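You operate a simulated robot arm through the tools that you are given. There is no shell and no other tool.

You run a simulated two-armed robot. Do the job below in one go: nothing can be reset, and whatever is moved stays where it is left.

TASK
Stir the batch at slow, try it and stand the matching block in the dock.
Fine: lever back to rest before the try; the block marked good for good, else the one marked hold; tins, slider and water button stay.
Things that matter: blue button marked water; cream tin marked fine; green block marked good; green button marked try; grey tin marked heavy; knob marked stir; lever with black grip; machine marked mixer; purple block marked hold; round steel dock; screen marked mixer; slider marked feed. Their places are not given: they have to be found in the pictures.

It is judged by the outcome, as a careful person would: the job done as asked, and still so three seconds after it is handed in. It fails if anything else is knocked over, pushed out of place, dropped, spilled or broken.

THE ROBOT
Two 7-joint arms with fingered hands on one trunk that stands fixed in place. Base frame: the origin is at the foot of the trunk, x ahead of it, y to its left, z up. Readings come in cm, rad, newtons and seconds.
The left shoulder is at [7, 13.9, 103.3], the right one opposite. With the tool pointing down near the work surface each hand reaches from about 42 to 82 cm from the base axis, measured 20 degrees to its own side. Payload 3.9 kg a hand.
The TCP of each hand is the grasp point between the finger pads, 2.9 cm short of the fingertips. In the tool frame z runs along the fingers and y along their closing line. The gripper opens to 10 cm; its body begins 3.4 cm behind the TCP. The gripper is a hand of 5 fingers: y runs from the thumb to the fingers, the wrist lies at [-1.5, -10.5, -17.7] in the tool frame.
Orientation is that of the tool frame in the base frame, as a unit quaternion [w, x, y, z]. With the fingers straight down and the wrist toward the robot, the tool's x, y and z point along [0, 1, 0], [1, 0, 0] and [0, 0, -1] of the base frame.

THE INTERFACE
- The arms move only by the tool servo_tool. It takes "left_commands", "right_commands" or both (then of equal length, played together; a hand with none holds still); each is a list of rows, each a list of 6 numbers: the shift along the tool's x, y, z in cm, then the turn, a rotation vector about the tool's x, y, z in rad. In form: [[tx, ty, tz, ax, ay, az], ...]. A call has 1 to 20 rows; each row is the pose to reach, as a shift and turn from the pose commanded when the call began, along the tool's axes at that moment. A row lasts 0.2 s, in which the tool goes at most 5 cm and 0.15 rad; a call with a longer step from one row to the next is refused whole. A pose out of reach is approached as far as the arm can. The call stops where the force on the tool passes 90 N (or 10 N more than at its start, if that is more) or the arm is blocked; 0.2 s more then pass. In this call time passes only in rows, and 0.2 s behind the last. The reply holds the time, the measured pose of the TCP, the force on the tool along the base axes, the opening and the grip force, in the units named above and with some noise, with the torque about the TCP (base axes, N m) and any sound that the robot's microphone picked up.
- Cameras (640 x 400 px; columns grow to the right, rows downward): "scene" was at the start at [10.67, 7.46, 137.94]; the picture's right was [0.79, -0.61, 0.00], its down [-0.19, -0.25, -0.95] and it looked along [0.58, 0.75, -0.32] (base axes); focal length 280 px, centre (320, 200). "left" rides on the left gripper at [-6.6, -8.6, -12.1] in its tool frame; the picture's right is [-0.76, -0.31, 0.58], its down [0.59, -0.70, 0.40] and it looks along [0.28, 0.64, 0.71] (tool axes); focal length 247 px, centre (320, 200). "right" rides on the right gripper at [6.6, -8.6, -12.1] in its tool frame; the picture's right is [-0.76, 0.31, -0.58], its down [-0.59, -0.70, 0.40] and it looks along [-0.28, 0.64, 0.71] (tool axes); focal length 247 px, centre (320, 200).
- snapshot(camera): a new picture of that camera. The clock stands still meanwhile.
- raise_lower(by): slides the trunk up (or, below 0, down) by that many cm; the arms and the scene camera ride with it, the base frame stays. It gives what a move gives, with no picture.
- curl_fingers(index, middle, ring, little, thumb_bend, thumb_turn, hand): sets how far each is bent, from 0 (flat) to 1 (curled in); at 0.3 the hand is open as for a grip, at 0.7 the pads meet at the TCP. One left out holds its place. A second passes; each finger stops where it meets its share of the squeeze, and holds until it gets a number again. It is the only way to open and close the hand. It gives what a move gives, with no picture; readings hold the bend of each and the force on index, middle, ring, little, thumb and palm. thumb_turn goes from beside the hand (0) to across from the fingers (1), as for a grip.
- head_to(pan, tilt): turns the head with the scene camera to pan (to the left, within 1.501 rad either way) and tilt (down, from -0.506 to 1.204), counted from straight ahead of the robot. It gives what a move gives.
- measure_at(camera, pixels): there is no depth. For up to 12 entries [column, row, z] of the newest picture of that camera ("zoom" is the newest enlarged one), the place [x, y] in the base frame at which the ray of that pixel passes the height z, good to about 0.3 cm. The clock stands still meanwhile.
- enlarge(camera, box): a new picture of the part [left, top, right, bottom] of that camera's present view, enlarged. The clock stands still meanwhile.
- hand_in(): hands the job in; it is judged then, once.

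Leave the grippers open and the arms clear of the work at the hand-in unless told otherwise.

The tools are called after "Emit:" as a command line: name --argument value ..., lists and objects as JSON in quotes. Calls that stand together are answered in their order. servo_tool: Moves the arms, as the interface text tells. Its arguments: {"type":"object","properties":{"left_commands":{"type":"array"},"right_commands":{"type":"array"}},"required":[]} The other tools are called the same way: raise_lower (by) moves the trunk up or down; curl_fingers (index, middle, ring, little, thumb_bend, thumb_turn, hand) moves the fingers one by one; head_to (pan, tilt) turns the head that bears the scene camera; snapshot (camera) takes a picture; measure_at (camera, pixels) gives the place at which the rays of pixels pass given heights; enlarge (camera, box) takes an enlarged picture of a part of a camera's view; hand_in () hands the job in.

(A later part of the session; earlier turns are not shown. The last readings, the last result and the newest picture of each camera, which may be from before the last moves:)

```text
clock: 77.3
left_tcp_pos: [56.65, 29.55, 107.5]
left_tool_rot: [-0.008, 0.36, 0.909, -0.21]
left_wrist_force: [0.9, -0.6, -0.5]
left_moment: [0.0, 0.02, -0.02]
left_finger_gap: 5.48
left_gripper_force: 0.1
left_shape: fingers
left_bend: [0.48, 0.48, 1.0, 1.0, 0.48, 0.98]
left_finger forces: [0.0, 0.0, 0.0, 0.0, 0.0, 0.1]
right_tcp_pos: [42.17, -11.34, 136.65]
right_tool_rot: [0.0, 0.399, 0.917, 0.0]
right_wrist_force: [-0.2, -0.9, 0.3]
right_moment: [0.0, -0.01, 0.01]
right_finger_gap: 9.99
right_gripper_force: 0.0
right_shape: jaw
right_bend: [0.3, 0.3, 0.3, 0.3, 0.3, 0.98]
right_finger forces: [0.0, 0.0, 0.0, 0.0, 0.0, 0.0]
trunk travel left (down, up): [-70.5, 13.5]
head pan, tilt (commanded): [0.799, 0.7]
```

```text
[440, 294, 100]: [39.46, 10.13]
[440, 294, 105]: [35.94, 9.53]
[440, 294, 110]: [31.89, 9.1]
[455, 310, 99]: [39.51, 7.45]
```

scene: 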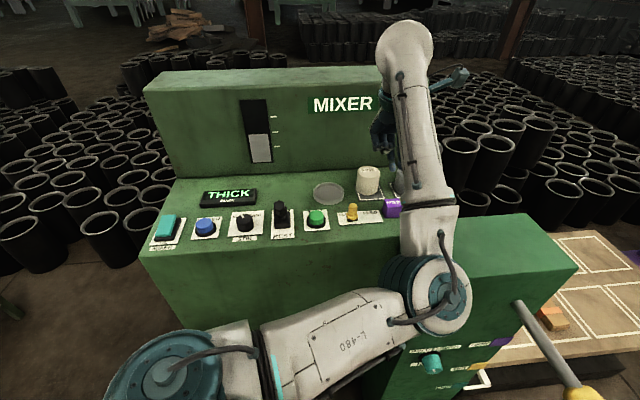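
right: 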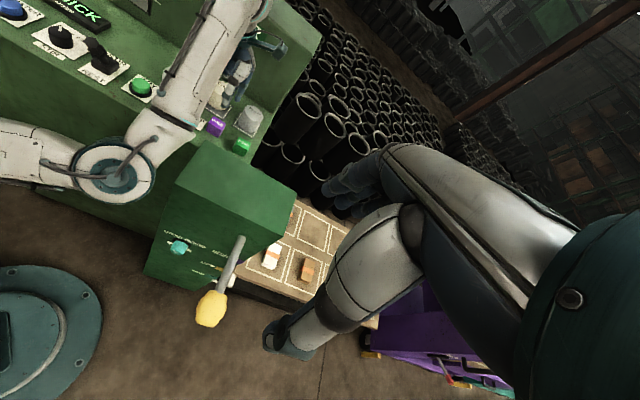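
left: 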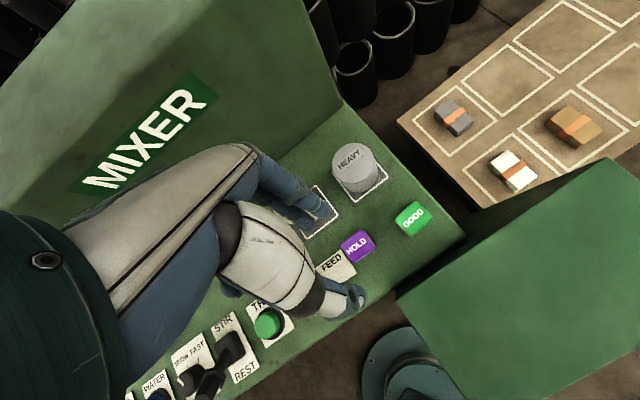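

Elbow is at about (34.5, 10, 107), still beside the box with ~4 cm to spare. Now I change the hand's attitude over the block: turn ~42°, tilt 0.2, roll -0.42 rad (closing line nearly level).

Emit:
servo_tool --left_commands '[[0.02, -0.2, 0.25, -0.058, -0.084, 0.036], [0.03, -0.4, 0.5, -0.115, -0.168, 0.071], [0.05, -0.59, 0.79, -0.173, -0.253, 0.107], [0.05, -0.59, 0.79, -0.173, -0.253, 0.107]]'

Emit:
snapshot --camera "left"

Emit:
snapshot --camera "scene"

Emit:
snapshot --camera "right"

```text
clock: 78.3
left_tcp_pos: [56.17, 28.8, 106.98]
left_tool_rot: [0.15, 0.378, 0.897, -0.174]
left_wrist_force: [0.3, 0.3, -0.6]
left_moment: [0.02, 0.0, -0.01]
left_finger_gap: 5.47
left_gripper_force: 0.0
left_shape: fingers
left_bend: [0.48, 0.48, 1.0, 1.0, 0.48, 0.98]
left_finger forces: [0.1, 0.1, 0.0, 0.0, 0.0, 0.1]
right_tcp_pos: [42.12, -11.47, 136.65]
right_tool_rot: [0.0, 0.4, 0.917, -0.001]
right_wrist_force: [0.2, 0.4, -0.9]
right_moment: [0.01, 0.01, 0.0]
right_finger_gap: 10.02
right_gripper_force: 0.1
right_shape: jaw
right_bend: [0.3, 0.3, 0.3, 0.3, 0.3, 0.98]
right_finger forces: [0.0, 0.1, 0.0, 0.0, 0.1, 0.0]
trunk travel left (down, up): [-70.5, 13.5]
head pan, tilt (commanded): [0.799, 0.7]
```

```text
taken
```

left: 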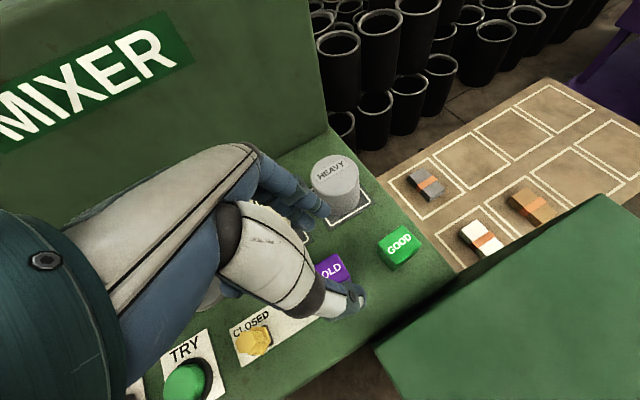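

```text
taken
```

scene: 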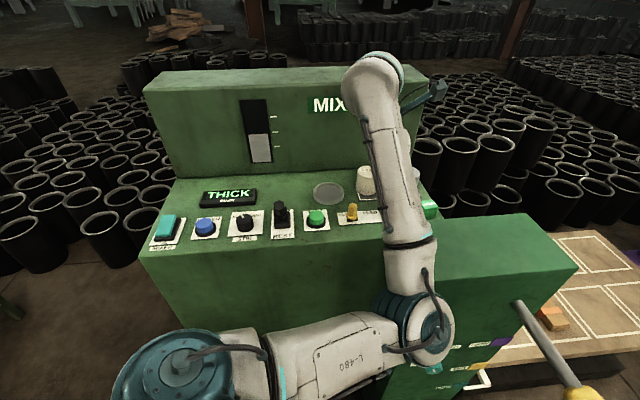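

```text
taken
```

right: 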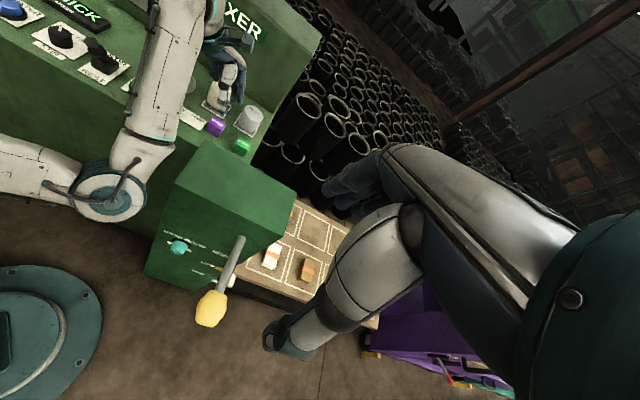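

Reached exactly. I go down to z≈101 toward TCP (55.7, 30.1), then look for clearance to the FINE tin.

Emit:
servo_tool --left_commands '[[1.18, 0.57, 1.57, 0, 0, 0], [2.36, 1.15, 3.15, 0, 0, 0], [3.54, 1.72, 4.72, 0, 0, 0]]'

Emit:
snapshot --camera "left"

Emit:
enlarge --camera "right" --box '[150, 20, 310, 180]'

Emit:
enlarge --camera "scene" --box '[300, 140, 460, 260]'

```text
clock: 79.1
left_tcp_pos: [55.69, 30.27, 101.01]
left_tool_rot: [0.149, 0.378, 0.897, -0.175]
left_wrist_force: [0.0, 0.1, 0.3]
left_moment: [0.02, -0.03, -0.01]
left_finger_gap: 5.49
left_gripper_force: 0.0
left_shape: fingers
left_bend: [0.48, 0.48, 1.0, 1.0, 0.48, 0.98]
left_finger forces: [0.0, 0.0, 0.1, 0.0, 0.1, 0.0]
right_tcp_pos: [42.16, -11.38, 136.62]
right_tool_rot: [0.0, 0.399, 0.917, 0.0]
right_wrist_force: [0.6, -0.1, 0.0]
right_moment: [-0.01, 0.01, 0.0]
right_finger_gap: 9.97
right_gripper_force: 0.0
right_shape: jaw
right_bend: [0.3, 0.3, 0.3, 0.3, 0.3, 0.98]
right_finger forces: [0.0, 0.0, 0.0, 0.0, 0.1, 0.0]
trunk travel left (down, up): [-70.5, 13.5]
head pan, tilt (commanded): [0.799, 0.7]
```

```text
taken
```

left: 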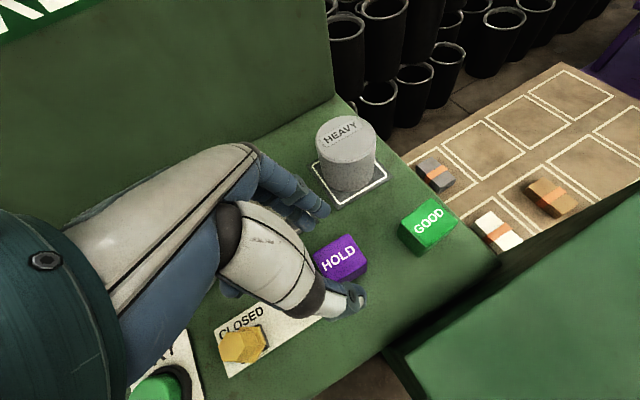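

```text
2.50 times, centred on (230, 100) of right
```

zoom: 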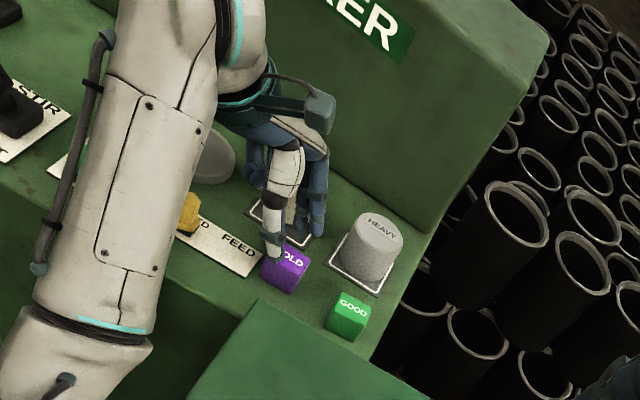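

```text
3.33 times, centred on (380, 200) of scene
```

zoom: 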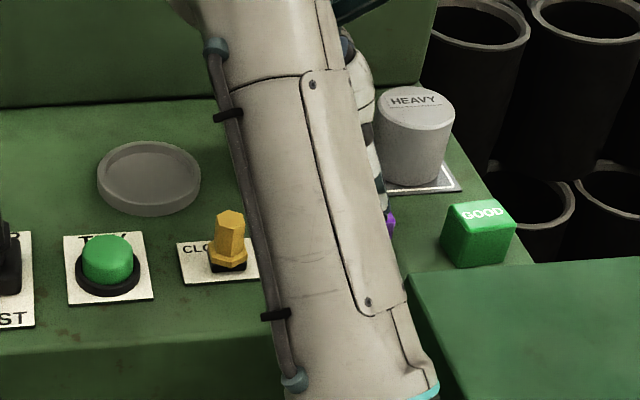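

Position is accurate here (55.7, 30.3, 101). The curled ring/little fingers (right zoom about (262,188)) may come close to the FINE tin, so I enlarge that spot and measure.

Emit:
enlarge --camera "right" --box '[190, 60, 270, 130]'

Emit:
measure_at --camera "zoom" --pixels '[[145, 210, 97], [145, 210, 99], [145, 210, 101], [145, 210, 103]]'

```text
5.71 times, centred on (230, 95) of right
```

zoom: 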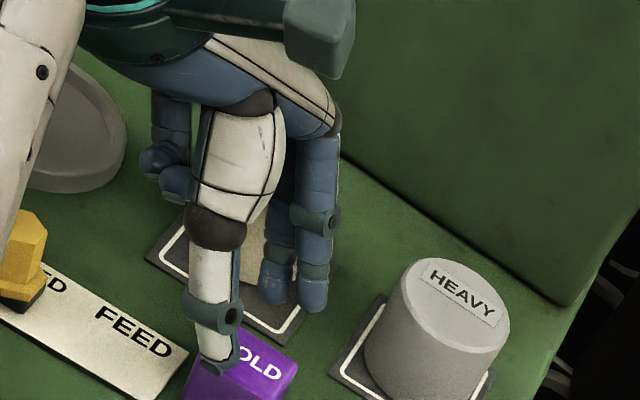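

```text
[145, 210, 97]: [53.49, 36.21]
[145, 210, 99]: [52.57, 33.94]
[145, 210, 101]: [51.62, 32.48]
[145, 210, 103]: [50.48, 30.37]
```

In this view the curled fingers stay left of the tin and won't touch it on the way down. I lower slowly to z≈97.9, watching the forces.

Emit:
servo_tool --left_commands '[[0.29, 0.13, 0.71, 0, 0, 0], [0.58, 0.26, 1.42, 0, 0, 0], [0.86, 0.39, 2.12, 0, 0, 0], [1.15, 0.52, 2.83, 0, 0, 0]]'

Emit:
enlarge --camera "right" --box '[190, 60, 270, 130]'

Emit:
enlarge --camera "left" --box '[240, 160, 440, 340]'

```text
clock: 80.1
left_tcp_pos: [55.71, 30.19, 97.95]
left_tool_rot: [0.15, 0.375, 0.898, -0.173]
left_wrist_force: [-0.3, 0.3, -0.5]
left_moment: [-0.01, 0.02, -0.01]
left_finger_gap: 5.49
left_gripper_force: 0.1
left_shape: fingers
left_bend: [0.48, 0.48, 1.0, 1.0, 0.48, 0.98]
left_finger forces: [0.0, 0.0, 0.1, 0.0, 0.0, 0.0]
right_tcp_pos: [42.11, -11.41, 136.6]
right_tool_rot: [0.0, 0.4, 0.917, 0.0]
right_wrist_force: [0.3, 0.0, -0.5]
right_moment: [0.0, 0.01, 0.01]
right_finger_gap: 9.98
right_gripper_force: 0.1
right_shape: jaw
right_bend: [0.3, 0.3, 0.3, 0.3, 0.3, 0.98]
right_finger forces: [0.1, 0.0, 0.0, 0.0, 0.0, 0.0]
trunk travel left (down, up): [-70.5, 13.5]
head pan, tilt (commanded): [0.799, 0.7]
```

```text
5.71 times, centred on (230, 95) of right
```

zoom: 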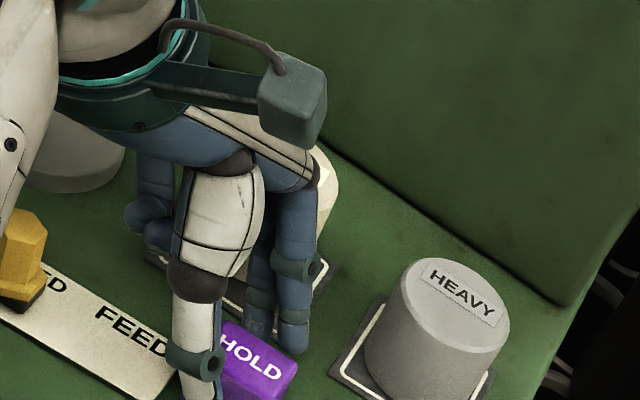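

```text
2.22 times, centred on (340, 250) of left
```

zoom: 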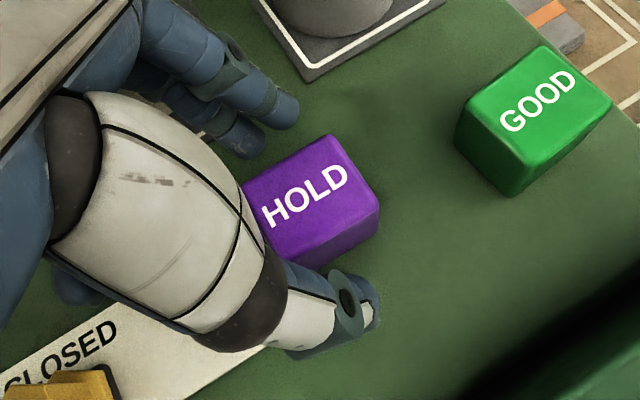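

No contact, block well between thumb and index/middle. I lower 0.35 cm more and then close gently.

Emit:
servo_tool --left_commands '[[0.14, 0.07, 0.31, 0, 0, 0]]'

Emit:
curl_fingers --hand "left" --index 0.6 --middle 0.6 --thumb_bend 0.6

Emit:
enlarge --camera "left" --box '[240, 160, 440, 340]'

Emit:
enlarge --camera "right" --box '[180, 70, 270, 150]'

```text
clock: 80.5
left_tcp_pos: [55.52, 30.45, 97.57]
left_tool_rot: [0.15, 0.376, 0.898, -0.173]
left_wrist_force: [0.2, 0.1, 0.0]
left_moment: [-0.03, -0.02, 0.0]
left_finger_gap: 5.45
left_gripper_force: 0.1
left_shape: fingers
left_bend: [0.48, 0.48, 1.0, 1.0, 0.48, 0.98]
left_finger forces: [0.0, 0.0, 0.1, 0.1, 0.1, 0.0]
right_tcp_pos: [42.22, -11.4, 136.63]
right_tool_rot: [0.0, 0.399, 0.917, 0.0]
right_wrist_force: [0.7, 0.7, -0.3]
right_moment: [-0.03, 0.03, -0.03]
right_finger_gap: 9.98
right_gripper_force: 0.1
right_shape: jaw
right_bend: [0.3, 0.3, 0.3, 0.3, 0.3, 0.98]
right_finger forces: [0.1, 0.0, 0.0, 0.0, 0.0, 0.1]
trunk travel left (down, up): [-70.5, 13.5]
head pan, tilt (commanded): [0.799, 0.7]
```

```text
clock: 81.5
left_tcp_pos: [55.66, 30.24, 97.52]
left_tool_rot: [0.148, 0.376, 0.899, -0.172]
left_wrist_force: [-0.1, 0.6, 0.9]
left_moment: [0.01, -0.02, 0.0]
left_finger_gap: 2.87
left_gripper_force: 1.3
left_shape: fingers
left_bend: [0.59, 0.59, 1.0, 1.0, 0.59, 0.97]
left_finger forces: [1.0, 0.5, 0.0, 0.1, 1.3, 0.0]
right_tcp_pos: [42.04, -11.44, 136.61]
right_tool_rot: [0.0, 0.4, 0.917, 0.0]
right_wrist_force: [-0.8, -0.9, -0.2]
right_moment: [-0.01, 0.0, -0.01]
right_finger_gap: 9.98
right_gripper_force: 0.1
right_shape: jaw
right_bend: [0.3, 0.3, 0.3, 0.3, 0.3, 0.98]
right_finger forces: [0.1, 0.0, 0.1, 0.0, 0.0, 0.0]
trunk travel left (down, up): [-70.5, 13.5]
head pan, tilt (commanded): [0.799, 0.7]
```

```text
2.22 times, centred on (340, 250) of left
```

zoom: 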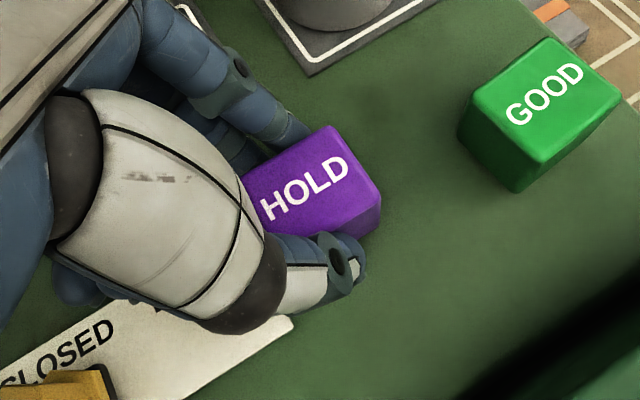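

```text
5.00 times, centred on (225, 110) of right
```

zoom: 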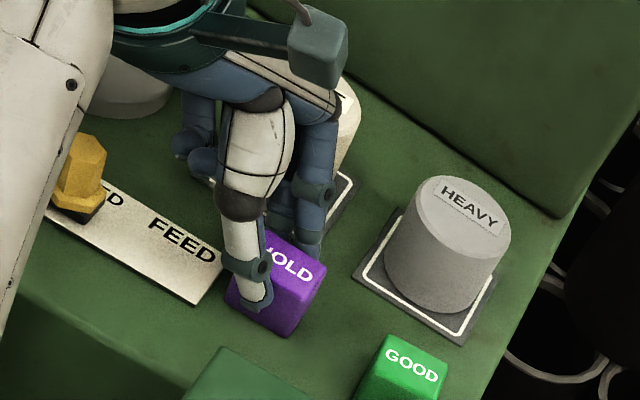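

Thumb, index and middle all touch the block (about 1 N each). I firm the grip to 0.68.

Emit:
curl_fingers --hand "left" --index 0.68 --middle 0.68 --thumb_bend 0.68

Emit:
enlarge --camera "left" --box '[240, 160, 440, 340]'

Emit:
enlarge --camera "right" --box '[180, 70, 270, 150]'

```text
clock: 82.5
left_tcp_pos: [55.66, 30.44, 97.56]
left_tool_rot: [0.149, 0.375, 0.898, -0.173]
left_wrist_force: [0.5, 0.6, 0.5]
left_moment: [-0.02, 0.01, -0.01]
left_finger_gap: 2.66
left_gripper_force: 7.8
left_shape: fingers
left_bend: [0.62, 0.64, 1.0, 1.0, 0.61, 0.97]
left_finger forces: [5.0, 2.9, 0.1, 0.0, 8.0, 0.0]
right_tcp_pos: [42.16, -11.45, 136.5]
right_tool_rot: [0.0, 0.4, 0.916, -0.001]
right_wrist_force: [-0.9, -0.2, -0.3]
right_moment: [-0.01, -0.01, -0.01]
right_finger_gap: 10.0
right_gripper_force: 0.0
right_shape: jaw
right_bend: [0.3, 0.3, 0.3, 0.3, 0.3, 0.98]
right_finger forces: [0.0, 0.0, 0.1, 0.0, 0.0, 0.0]
trunk travel left (down, up): [-70.5, 13.5]
head pan, tilt (commanded): [0.799, 0.7]
```

```text
2.22 times, centred on (340, 250) of left
```

zoom: 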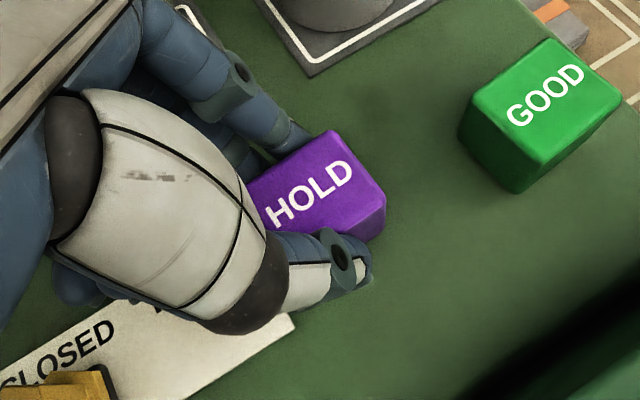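

```text
5.00 times, centred on (225, 110) of right
```

zoom: 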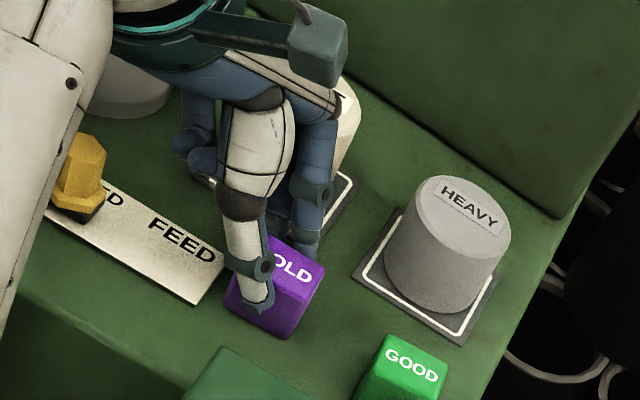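

Grip holds: index 5 N, middle 2.9 N, thumb 8 N. I lift 2 cm slowly and check that the block comes along level.

Emit:
servo_tool --left_commands '[[-0.28, -0.14, -0.63, 0, 0, 0], [-0.56, -0.28, -1.25, 0, 0, 0], [-0.84, -0.42, -1.88, 0, 0, 0]]'

Emit:
enlarge --camera "left" --box '[240, 160, 440, 340]'

Emit:
enlarge --camera "right" --box '[180, 70, 270, 150]'

```text
clock: 83.3
left_tcp_pos: [55.65, 29.87, 99.48]
left_tool_rot: [0.148, 0.378, 0.897, -0.175]
left_wrist_force: [0.3, 0.1, 0.0]
left_moment: [0.02, -0.02, 0.03]
left_finger_gap: 2.66
left_gripper_force: 8.0
left_shape: fingers
left_bend: [0.62, 0.64, 1.0, 1.0, 0.61, 0.97]
left_finger forces: [4.8, 3.0, 0.1, 0.0, 7.9, 0.0]
right_tcp_pos: [42.16, -11.51, 136.59]
right_tool_rot: [0.0, 0.4, 0.917, 0.001]
right_wrist_force: [-0.2, 0.1, 0.8]
right_moment: [-0.02, 0.01, 0.03]
right_finger_gap: 9.99
right_gripper_force: 0.1
right_shape: jaw
right_bend: [0.3, 0.3, 0.3, 0.3, 0.3, 0.98]
right_finger forces: [0.0, 0.0, 0.0, 0.0, 0.1, 0.0]
trunk travel left (down, up): [-70.5, 13.5]
head pan, tilt (commanded): [0.799, 0.7]
```

```text
2.22 times, centred on (340, 250) of left
```

zoom: 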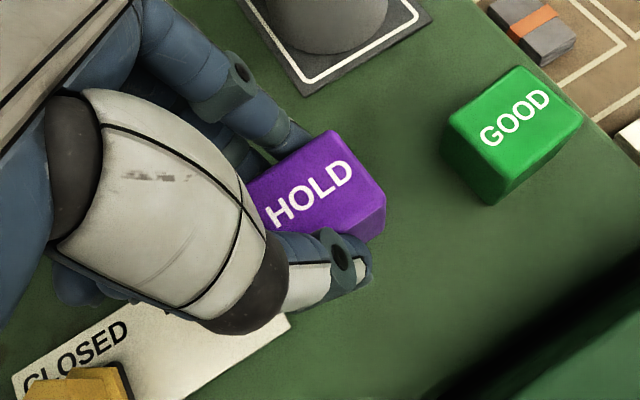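

```text
5.00 times, centred on (225, 110) of right
```

zoom: 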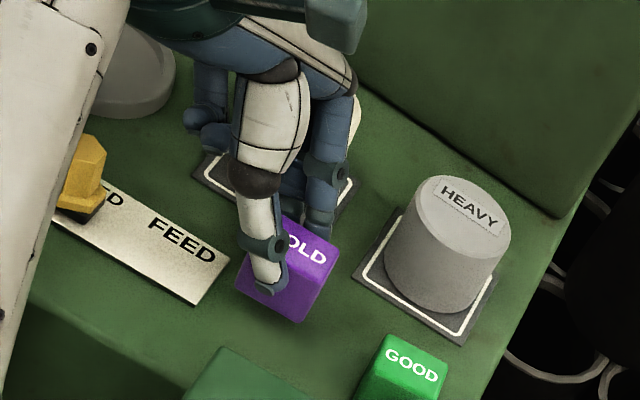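

The block hangs level in the grip. I lift it another 7 cm (block bottom above tins and slider).

Emit:
servo_tool --left_commands '[[-0.93, -0.46, -2.09, 0, 0, 0], [-1.87, -0.93, -4.17, 0, 0, 0], [-2.8, -1.39, -6.26, 0, 0, 0]]'

Emit:
snapshot --camera "left"

Emit:
snapshot --camera "right"

```text
clock: 84.1
left_tcp_pos: [55.68, 29.95, 106.72]
left_tool_rot: [0.15, 0.377, 0.897, -0.175]
left_wrist_force: [0.0, -1.2, -0.6]
left_moment: [0.03, 0.01, 0.02]
left_finger_gap: 2.65
left_gripper_force: 7.9
left_shape: fingers
left_bend: [0.62, 0.64, 1.0, 1.0, 0.61, 0.97]
left_finger forces: [4.9, 2.9, 0.0, 0.0, 7.8, 0.1]
right_tcp_pos: [42.07, -11.53, 136.56]
right_tool_rot: [0.0, 0.4, 0.917, 0.0]
right_wrist_force: [-0.7, -0.5, 0.1]
right_moment: [0.01, -0.02, -0.01]
right_finger_gap: 9.99
right_gripper_force: 0.1
right_shape: jaw
right_bend: [0.3, 0.3, 0.3, 0.3, 0.3, 0.98]
right_finger forces: [0.0, 0.1, 0.0, 0.0, 0.1, 0.0]
trunk travel left (down, up): [-70.5, 13.5]
head pan, tilt (commanded): [0.799, 0.7]
```

```text
taken
```

left: 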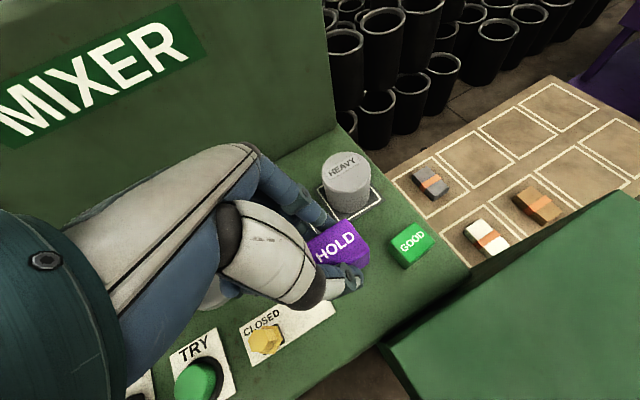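

```text
taken
```

right: 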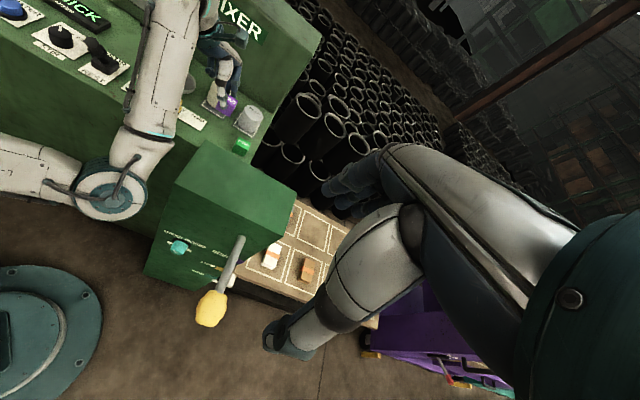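

Block secure, tins and slider untouched. I carry it over to above the dock: TCP to about (50.6, 45.4, 107).

Emit:
servo_tool --left_commands '[[2.15, 1.05, -1.29, 0, 0, 0], [4.3, 2.1, -2.58, 0, 0, 0], [6.45, 3.15, -3.87, 0, 0, 0], [8.6, 4.19, -5.15, 0, 0, 0], [10.75, 5.24, -6.44, 0, 0, 0], [12.9, 6.29, -7.73, 0, 0, 0]]'

Emit:
snapshot --camera "left"

Emit:
snapshot --camera "right"

Emit:
snapshot --camera "scene"

```text
clock: 85.5
left_tcp_pos: [50.41, 45.78, 107.07]
left_tool_rot: [0.15, 0.378, 0.897, -0.175]
left_wrist_force: [-0.1, 0.0, -0.2]
left_moment: [0.0, 0.0, 0.01]
left_finger_gap: 2.63
left_gripper_force: 7.8
left_shape: fingers
left_bend: [0.62, 0.64, 1.0, 1.0, 0.61, 0.96]
left_finger forces: [4.9, 3.0, 0.0, 0.1, 7.8, 0.0]
right_tcp_pos: [41.96, -11.23, 136.58]
right_tool_rot: [0.001, 0.4, 0.917, -0.001]
right_wrist_force: [0.4, -0.7, 0.2]
right_moment: [-0.02, 0.02, 0.04]
right_finger_gap: 9.95
right_gripper_force: 0.0
right_shape: jaw
right_bend: [0.3, 0.3, 0.3, 0.3, 0.3, 0.98]
right_finger forces: [0.1, 0.0, 0.0, 0.0, 0.0, 0.1]
trunk travel left (down, up): [-70.5, 13.5]
head pan, tilt (commanded): [0.799, 0.7]
```

```text
taken
```

left: 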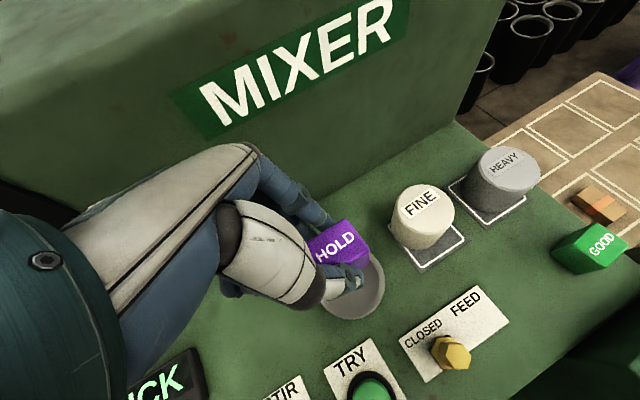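

```text
taken
```

right: 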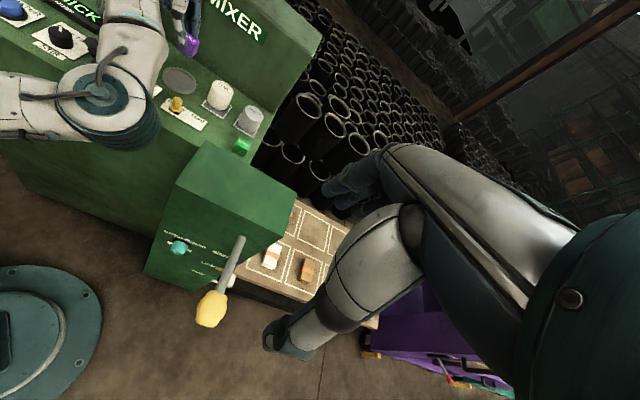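

```text
taken
```

scene: 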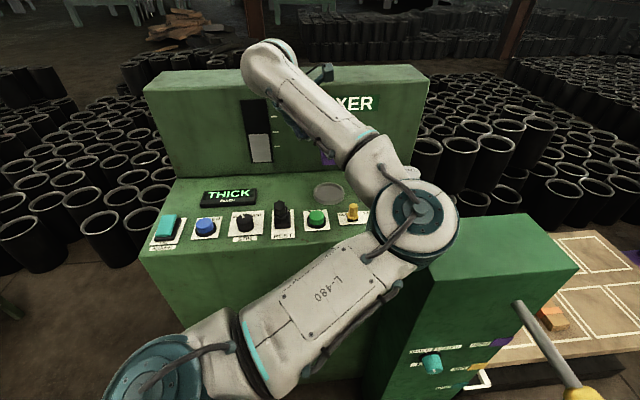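

Block is above the dock; dock ellipse visible around (350,288) below it. I enlarge and measure the dock's edges from here to place precisely.

Emit:
enlarge --camera "left" --box '[280, 200, 420, 340]'

Emit:
enlarge --camera "scene" --box '[270, 130, 390, 230]'

```text
2.86 times, centred on (350, 270) of left
```

zoom: 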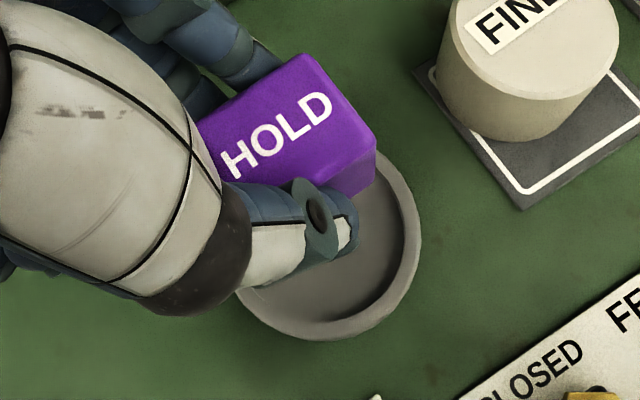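

```text
4.00 times, centred on (330, 180) of scene
```

zoom: 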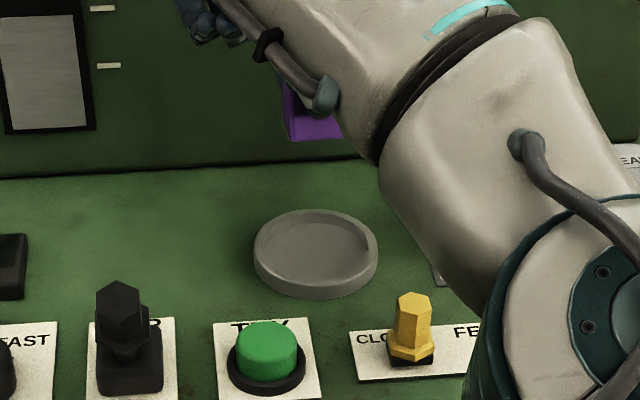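

I measure the dock's rim in the scene zoom: extremes (254,250), (378,246), (312,209), (318,288), and base front (320,299).

Emit:
measure_at --camera "zoom" --pixels '[[254, 250, 93.8], [378, 246, 93.8], [312, 209, 93.8], [318, 288, 93.8], [320, 299, 93], [316, 248, 93.8], [316, 248, 93.3]]'

Emit:
enlarge --camera "left" --box '[280, 200, 420, 340]'

Emit:
measure_at --camera "zoom" --pixels '[[421, 240, 93.8], [408, 190, 93.8], [395, 300, 93.8], [345, 336, 93.8], [300, 338, 93.8], [250, 315, 93.8], [404, 235, 93.8], [330, 320, 93.8]]'

```text
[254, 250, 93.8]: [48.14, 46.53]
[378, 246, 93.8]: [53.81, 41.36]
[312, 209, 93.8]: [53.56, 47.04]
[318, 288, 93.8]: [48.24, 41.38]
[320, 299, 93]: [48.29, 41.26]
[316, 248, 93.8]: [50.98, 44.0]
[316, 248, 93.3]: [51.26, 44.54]
```

```text
2.86 times, centred on (350, 270) of left
```

zoom: 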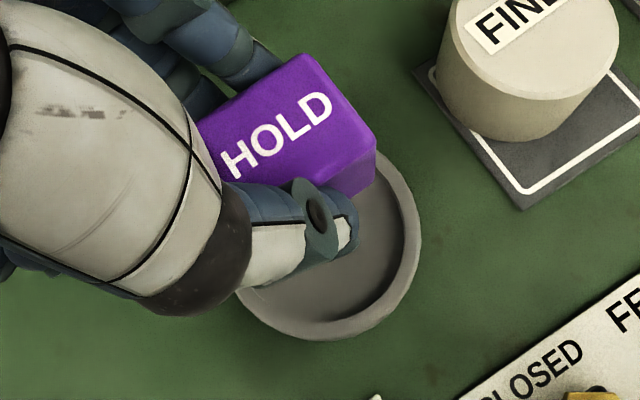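

```text
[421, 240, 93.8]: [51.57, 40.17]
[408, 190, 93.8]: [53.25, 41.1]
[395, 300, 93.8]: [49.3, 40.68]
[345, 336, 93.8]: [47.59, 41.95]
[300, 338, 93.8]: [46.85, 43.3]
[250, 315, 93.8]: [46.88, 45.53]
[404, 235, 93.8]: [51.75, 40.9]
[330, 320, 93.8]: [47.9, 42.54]
```

Dock centre is (50.9, 44.05), outer radius 3.85 cm. Now I measure where the block top is now (top about z≈106): HOLD lettering centre (277,135), corners (310,54) and (376,138).

Emit:
measure_at --camera "zoom" --pixels '[[277, 135, 106], [310, 54, 106], [376, 138, 106], [277, 135, 105.5], [277, 135, 106.5], [372, 180, 102.5], [197, 120, 106]]'

```text
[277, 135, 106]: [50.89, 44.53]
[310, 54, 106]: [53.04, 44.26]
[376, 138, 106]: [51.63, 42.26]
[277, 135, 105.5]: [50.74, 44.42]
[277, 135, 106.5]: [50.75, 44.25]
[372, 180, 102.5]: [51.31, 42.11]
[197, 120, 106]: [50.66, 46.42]
```

The block's centre is at about (51.05, 44.4), only 0.15/0.35 cm off the dock's centre. I lower 8.3 cm with that correction, so the block bottom comes to just above the dock floor.

Emit:
servo_tool --left_commands '[[0.8, 0.33, 1.89, 0, 0, 0], [1.6, 0.65, 3.78, 0, 0, 0], [2.4, 0.98, 5.67, 0, 0, 0], [3.21, 1.31, 7.56, 0, 0, 0]]'

Emit:
enlarge --camera "left" --box '[260, 180, 420, 340]'

Emit:
snapshot --camera "scene"

Emit:
snapshot --camera "right"

```text
clock: 86.5
left_tcp_pos: [50.4, 45.09, 98.72]
left_tool_rot: [0.149, 0.377, 0.897, -0.174]
left_wrist_force: [-0.3, -0.4, 0.6]
left_moment: [-0.02, 0.0, -0.02]
left_finger_gap: 2.65
left_gripper_force: 7.4
left_shape: fingers
left_bend: [0.62, 0.64, 1.0, 1.0, 0.61, 0.96]
left_finger forces: [4.9, 2.9, 0.1, 0.0, 7.7, 0.0]
right_tcp_pos: [42.13, -11.46, 136.55]
right_tool_rot: [0.0, 0.4, 0.917, 0.0]
right_wrist_force: [-0.7, 0.5, 0.6]
right_moment: [0.01, -0.06, -0.03]
right_finger_gap: 9.97
right_gripper_force: 0.1
right_shape: jaw
right_bend: [0.3, 0.3, 0.3, 0.3, 0.3, 0.98]
right_finger forces: [0.0, 0.0, 0.0, 0.0, 0.0, 0.0]
trunk travel left (down, up): [-70.5, 13.5]
head pan, tilt (commanded): [0.799, 0.7]
```

```text
2.50 times, centred on (340, 260) of left
```

zoom: 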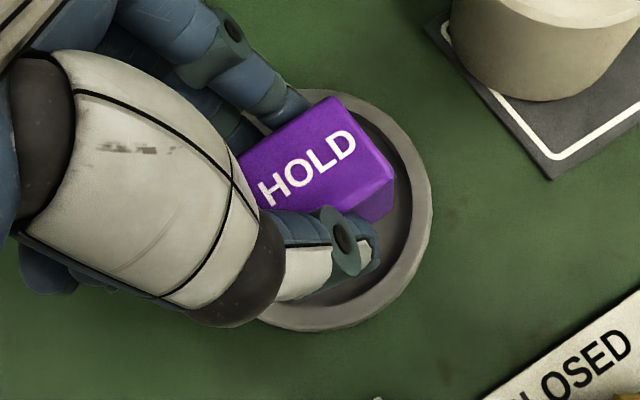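

```text
taken
```

scene: 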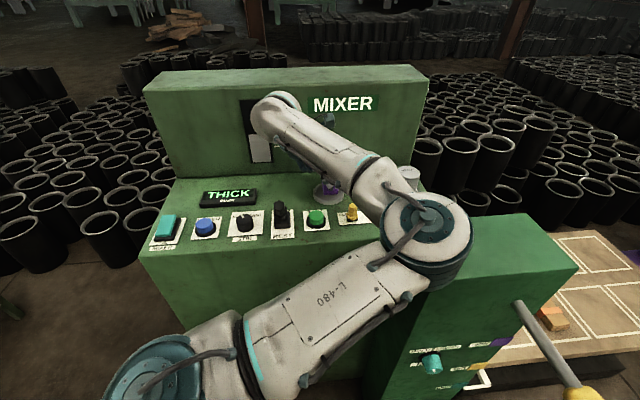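

```text
taken
```

right: 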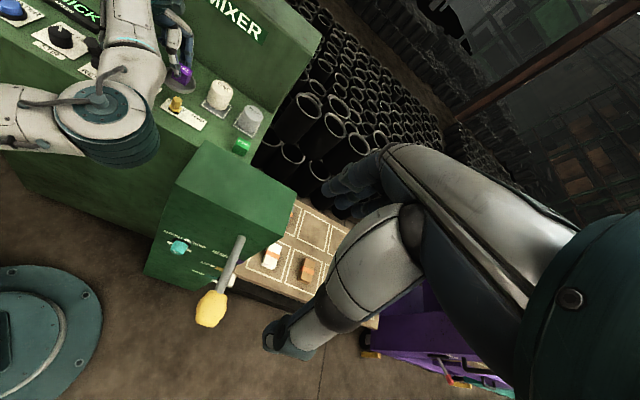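

I check the centring: block top corners (343,97), (393,182) at z≈97.7, dock rim edges (432,215) and (330,330).

Emit:
measure_at --camera "zoom" --pixels '[[343, 98, 97.7], [393, 182, 97.7], [308, 168, 97.7], [243, 158, 97.7], [390, 205, 94.2], [432, 215, 93.8], [330, 331, 93.8], [400, 125, 93.8], [418, 270, 93.8]]'

```text
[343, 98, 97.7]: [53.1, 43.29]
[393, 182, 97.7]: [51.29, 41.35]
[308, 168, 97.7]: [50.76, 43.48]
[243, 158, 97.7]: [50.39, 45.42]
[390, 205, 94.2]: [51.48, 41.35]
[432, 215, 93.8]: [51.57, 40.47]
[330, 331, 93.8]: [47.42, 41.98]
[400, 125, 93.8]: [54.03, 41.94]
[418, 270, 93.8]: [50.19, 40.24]
```

The block is about 0.6 cm toward the operator from the dock's centre. I shift it 0.55 cm back and lower 0.5 cm.

Emit:
servo_tool --left_commands '[[0.31, 0.4, -0.23, 0, 0, 0], [0.41, 0.45, -0.01, 0, 0, 0], [0.51, 0.5, 0.22, 0, 0, 0]]'

Emit:
enlarge --camera "left" --box '[260, 180, 420, 340]'

Emit:
measure_at --camera "zoom" --pixels '[[343, 98, 97.2], [393, 182, 97.2], [308, 168, 97.2], [432, 215, 93.8]]'

```text
clock: 87.3
left_tcp_pos: [50.4, 45.67, 98.24]
left_tool_rot: [0.149, 0.378, 0.897, -0.175]
left_wrist_force: [0.5, 0.0, -1.0]
left_moment: [0.0, -0.01, 0.0]
left_finger_gap: 2.68
left_gripper_force: 7.9
left_shape: fingers
left_bend: [0.62, 0.64, 1.0, 1.0, 0.61, 0.96]
left_finger forces: [4.8, 2.9, 0.0, 0.1, 7.7, 0.1]
right_tcp_pos: [42.06, -11.38, 136.65]
right_tool_rot: [0.0, 0.4, 0.917, 0.0]
right_wrist_force: [0.4, 0.0, -0.1]
right_moment: [-0.03, -0.01, 0.0]
right_finger_gap: 9.99
right_gripper_force: 0.0
right_shape: jaw
right_bend: [0.3, 0.3, 0.3, 0.3, 0.3, 0.98]
right_finger forces: [0.1, 0.0, 0.0, 0.0, 0.1, 0.0]
trunk travel left (down, up): [-70.5, 13.5]
head pan, tilt (commanded): [0.799, 0.7]
```

```text
2.50 times, centred on (340, 260) of left
```

zoom: 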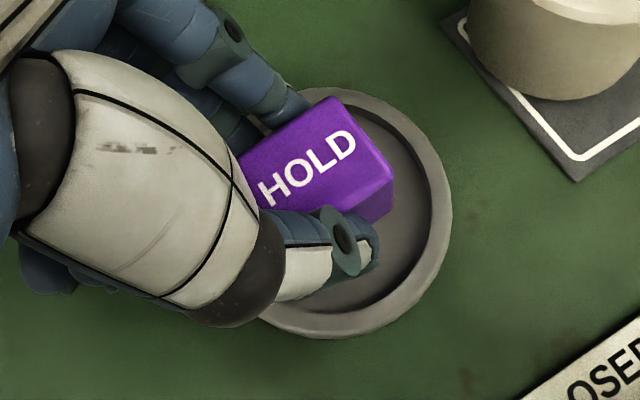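

```text
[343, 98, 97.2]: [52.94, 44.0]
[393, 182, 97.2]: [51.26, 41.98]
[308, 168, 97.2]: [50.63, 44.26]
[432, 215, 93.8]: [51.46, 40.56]
```

The block is now centred in the dock (≈(50.7, 44.15)). I lower in 0.15 cm rows, up to 0.45 cm, to feel the dock floor.

Emit:
servo_tool --left_commands '[[0.06, 0.03, 0.13, 0, 0, 0], [0.12, 0.06, 0.27, 0, 0, 0], [0.18, 0.09, 0.4, 0, 0, 0]]'

Emit:
enlarge --camera "left" --box '[260, 180, 420, 340]'

```text
clock: 88.1
left_tcp_pos: [50.47, 45.62, 97.92]
left_tool_rot: [0.149, 0.378, 0.897, -0.174]
left_wrist_force: [0.1, -0.4, 3.0]
left_moment: [-0.04, -0.05, -0.01]
left_finger_gap: 2.65
left_gripper_force: 8.4
left_shape: fingers
left_bend: [0.63, 0.64, 1.0, 1.0, 0.61, 0.96]
left_finger forces: [5.1, 3.2, 0.0, 0.1, 8.4, 0.1]
right_tcp_pos: [42.12, -11.49, 136.62]
right_tool_rot: [0.0, 0.4, 0.917, 0.0]
right_wrist_force: [-0.2, 0.3, -0.7]
right_moment: [0.03, -0.04, 0.0]
right_finger_gap: 9.99
right_gripper_force: 0.2
right_shape: jaw
right_bend: [0.3, 0.3, 0.3, 0.3, 0.3, 0.98]
right_finger forces: [0.1, 0.1, 0.0, 0.0, 0.0, 0.0]
trunk travel left (down, up): [-70.5, 13.5]
head pan, tilt (commanded): [0.799, 0.7]
```

```text
2.50 times, centred on (340, 260) of left
```

zoom: 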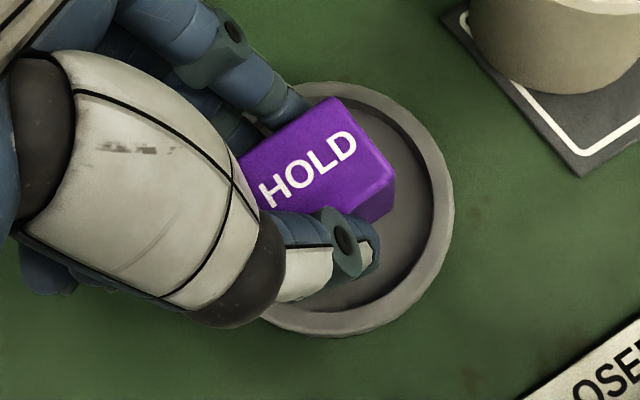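

The wrist feels 3 N: the block stands on the dock floor. I release by opening just a little (0.55), keeping the fingertips off the rim.

Emit:
curl_fingers --hand "left" --index 0.55 --middle 0.55 --thumb_bend 0.55

Emit:
enlarge --camera "left" --box '[260, 180, 420, 340]'

```text
clock: 89.1
left_tcp_pos: [50.44, 45.65, 97.77]
left_tool_rot: [0.148, 0.378, 0.897, -0.175]
left_wrist_force: [-1.7, -3.3, -0.1]
left_moment: [-0.09, 0.09, 0.01]
left_finger_gap: 3.73
left_gripper_force: 1.3
left_shape: fingers
left_bend: [0.55, 0.57, 1.0, 1.0, 0.55, 0.97]
left_finger forces: [0.1, 2.9, 0.0, 0.0, 0.0, 0.0]
right_tcp_pos: [42.09, -11.38, 136.53]
right_tool_rot: [0.001, 0.4, 0.917, 0.0]
right_wrist_force: [0.4, -0.6, 0.8]
right_moment: [0.0, -0.01, -0.02]
right_finger_gap: 9.95
right_gripper_force: 0.0
right_shape: jaw
right_bend: [0.3, 0.3, 0.3, 0.3, 0.3, 0.98]
right_finger forces: [0.1, 0.1, 0.0, 0.1, 0.0, 0.0]
trunk travel left (down, up): [-70.5, 13.5]
head pan, tilt (commanded): [0.799, 0.7]
```

```text
2.50 times, centred on (340, 260) of left
```

zoom: 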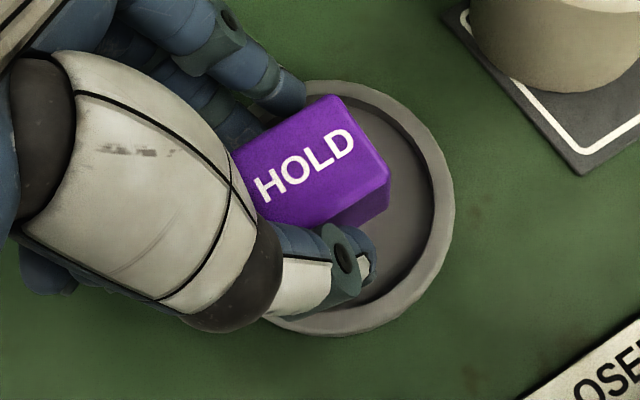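

Thumb and index are free of the block. The middle finger (2.9 N) leans on the dock's rim from inside, so I ease it to 0.58 before lifting.

Emit:
curl_fingers --hand "left" --middle 0.58

```text
clock: 90.1
left_tcp_pos: [50.44, 45.75, 97.83]
left_tool_rot: [0.15, 0.377, 0.897, -0.175]
left_wrist_force: [-0.4, -1.0, 0.0]
left_moment: [-0.01, 0.0, -0.01]
left_finger_gap: 3.74
left_gripper_force: 0.2
left_shape: fingers
left_bend: [0.55, 0.58, 1.0, 1.0, 0.55, 0.97]
left_finger forces: [0.0, 0.8, 0.1, 0.0, 0.0, 0.0]
right_tcp_pos: [42.15, -11.39, 136.59]
right_tool_rot: [0.0, 0.399, 0.917, 0.0]
right_wrist_force: [-0.5, 0.5, 0.1]
right_moment: [0.0, -0.02, -0.01]
right_finger_gap: 9.98
right_gripper_force: 0.0
right_shape: jaw
right_bend: [0.3, 0.3, 0.3, 0.3, 0.3, 0.98]
right_finger forces: [0.0, 0.1, 0.1, 0.0, 0.0, 0.1]
trunk travel left (down, up): [-70.5, 13.5]
head pan, tilt (commanded): [0.799, 0.7]
```

Middle still has 0.8 N; a touch more (0.59), then straight up slowly.

Emit:
curl_fingers --hand "left" --middle 0.59

Emit:
servo_tool --left_commands '[[-0.16, -0.08, -0.36, 0, 0, 0], [-0.32, -0.16, -0.72, 0, 0, 0], [-0.48, -0.24, -1.07, 0, 0, 0]]'

Emit:
enlarge --camera "left" --box '[260, 180, 420, 340]'

```text
clock: 91.1
left_tcp_pos: [50.36, 45.67, 97.73]
left_tool_rot: [0.149, 0.377, 0.897, -0.175]
left_wrist_force: [0.6, -0.3, 1.4]
left_moment: [0.0, 0.0, -0.01]
left_finger_gap: 3.72
left_gripper_force: 0.2
left_shape: fingers
left_bend: [0.55, 0.59, 1.0, 1.0, 0.55, 0.97]
left_finger forces: [0.0, 0.1, 0.0, 0.0, 0.1, 0.0]
right_tcp_pos: [42.15, -11.54, 136.58]
right_tool_rot: [0.001, 0.399, 0.917, 0.001]
right_wrist_force: [0.5, -0.3, 0.0]
right_moment: [-0.03, 0.01, 0.02]
right_finger_gap: 9.97
right_gripper_force: 0.0
right_shape: jaw
right_bend: [0.3, 0.3, 0.3, 0.3, 0.3, 0.98]
right_finger forces: [0.0, 0.1, 0.0, 0.0, 0.1, 0.0]
trunk travel left (down, up): [-70.5, 13.5]
head pan, tilt (commanded): [0.799, 0.7]
```

```text
clock: 91.9
left_tcp_pos: [50.5, 45.67, 98.98]
left_tool_rot: [0.149, 0.378, 0.897, -0.175]
left_wrist_force: [-0.5, -0.2, -0.1]
left_moment: [-0.03, 0.02, 0.0]
left_finger_gap: 3.73
left_gripper_force: 0.0
left_shape: fingers
left_bend: [0.55, 0.59, 1.0, 1.0, 0.55, 0.97]
left_finger forces: [0.0, 0.1, 0.0, 0.0, 0.0, 0.1]
right_tcp_pos: [41.99, -11.38, 136.64]
right_tool_rot: [0.0, 0.4, 0.917, 0.0]
right_wrist_force: [-0.1, -0.6, 0.6]
right_moment: [0.0, 0.02, 0.0]
right_finger_gap: 9.95
right_gripper_force: 0.0
right_shape: jaw
right_bend: [0.3, 0.3, 0.3, 0.3, 0.3, 0.98]
right_finger forces: [0.1, 0.0, 0.0, 0.1, 0.1, 0.0]
trunk travel left (down, up): [-70.5, 13.5]
head pan, tilt (commanded): [0.799, 0.7]
```

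```text
2.50 times, centred on (340, 260) of left
```

zoom: 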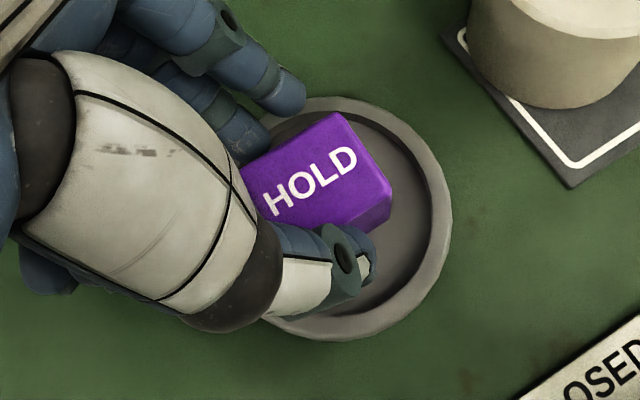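

The block stays standing as the hand rises. I open a little more now that the tips are above the rim, and lift straight up 10 cm.

Emit:
curl_fingers --hand "left" --index 0.5 --middle 0.52 --thumb_bend 0.5

Emit:
servo_tool --left_commands '[[-0.6, -0.3, -1.34, 0, 0, 0], [-1.4, -0.7, -3.13, 0, 0, 0], [-2.6, -1.3, -5.8, 0, 0, 0], [-4.0, -2.0, -8.95, 0, 0, 0]]'

Emit:
snapshot --camera "left"

Emit:
snapshot --camera "scene"

```text
clock: 92.9
left_tcp_pos: [50.44, 45.67, 99.03]
left_tool_rot: [0.149, 0.377, 0.897, -0.175]
left_wrist_force: [0.9, -0.1, -1.3]
left_moment: [0.01, 0.01, 0.0]
left_finger_gap: 4.98
left_gripper_force: 0.2
left_shape: fingers
left_bend: [0.5, 0.52, 1.0, 1.0, 0.5, 0.97]
left_finger forces: [0.0, 0.0, 0.0, 0.0, 0.1, 0.0]
right_tcp_pos: [42.17, -11.39, 136.67]
right_tool_rot: [0.001, 0.399, 0.917, 0.0]
right_wrist_force: [0.2, 0.2, -0.5]
right_moment: [0.0, -0.01, 0.03]
right_finger_gap: 9.95
right_gripper_force: 0.1
right_shape: jaw
right_bend: [0.3, 0.3, 0.3, 0.3, 0.3, 0.98]
right_finger forces: [0.0, 0.0, 0.1, 0.0, 0.1, 0.0]
trunk travel left (down, up): [-70.5, 13.5]
head pan, tilt (commanded): [0.799, 0.7]
```

```text
clock: 93.9
left_tcp_pos: [50.45, 45.59, 109.03]
left_tool_rot: [0.15, 0.377, 0.897, -0.175]
left_wrist_force: [-0.5, -0.2, 0.3]
left_moment: [-0.05, 0.0, 0.01]
left_finger_gap: 4.97
left_gripper_force: 0.1
left_shape: fingers
left_bend: [0.5, 0.52, 1.0, 1.0, 0.5, 0.98]
left_finger forces: [0.1, 0.0, 0.0, 0.0, 0.1, 0.0]
right_tcp_pos: [41.9, -11.53, 136.7]
right_tool_rot: [0.0, 0.399, 0.917, 0.001]
right_wrist_force: [-0.8, 0.7, 0.3]
right_moment: [-0.02, -0.03, 0.0]
right_finger_gap: 9.99
right_gripper_force: 0.0
right_shape: jaw
right_bend: [0.3, 0.3, 0.3, 0.3, 0.3, 0.98]
right_finger forces: [0.1, 0.0, 0.1, 0.0, 0.1, 0.0]
trunk travel left (down, up): [-70.5, 13.5]
head pan, tilt (commanded): [0.799, 0.7]
```

```text
taken
```

left: 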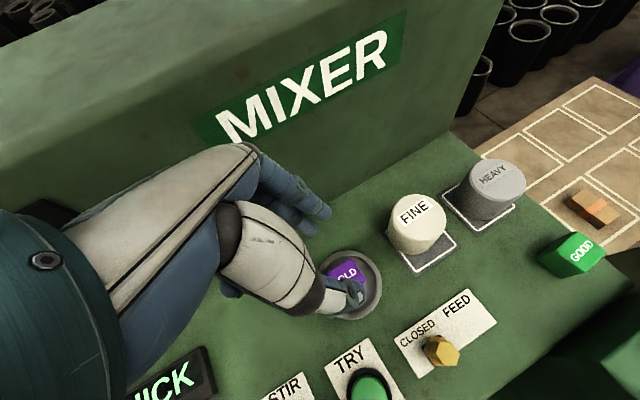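

```text
taken
```

scene: 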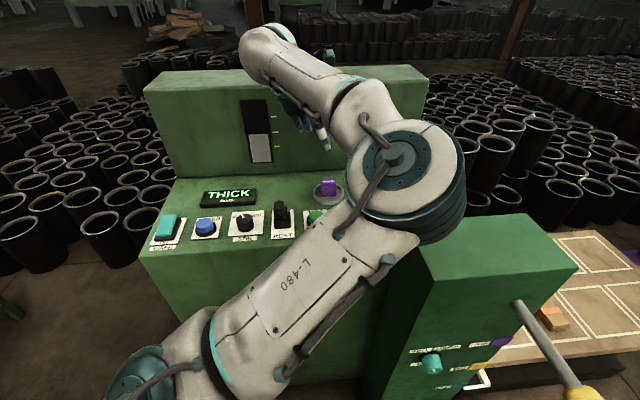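

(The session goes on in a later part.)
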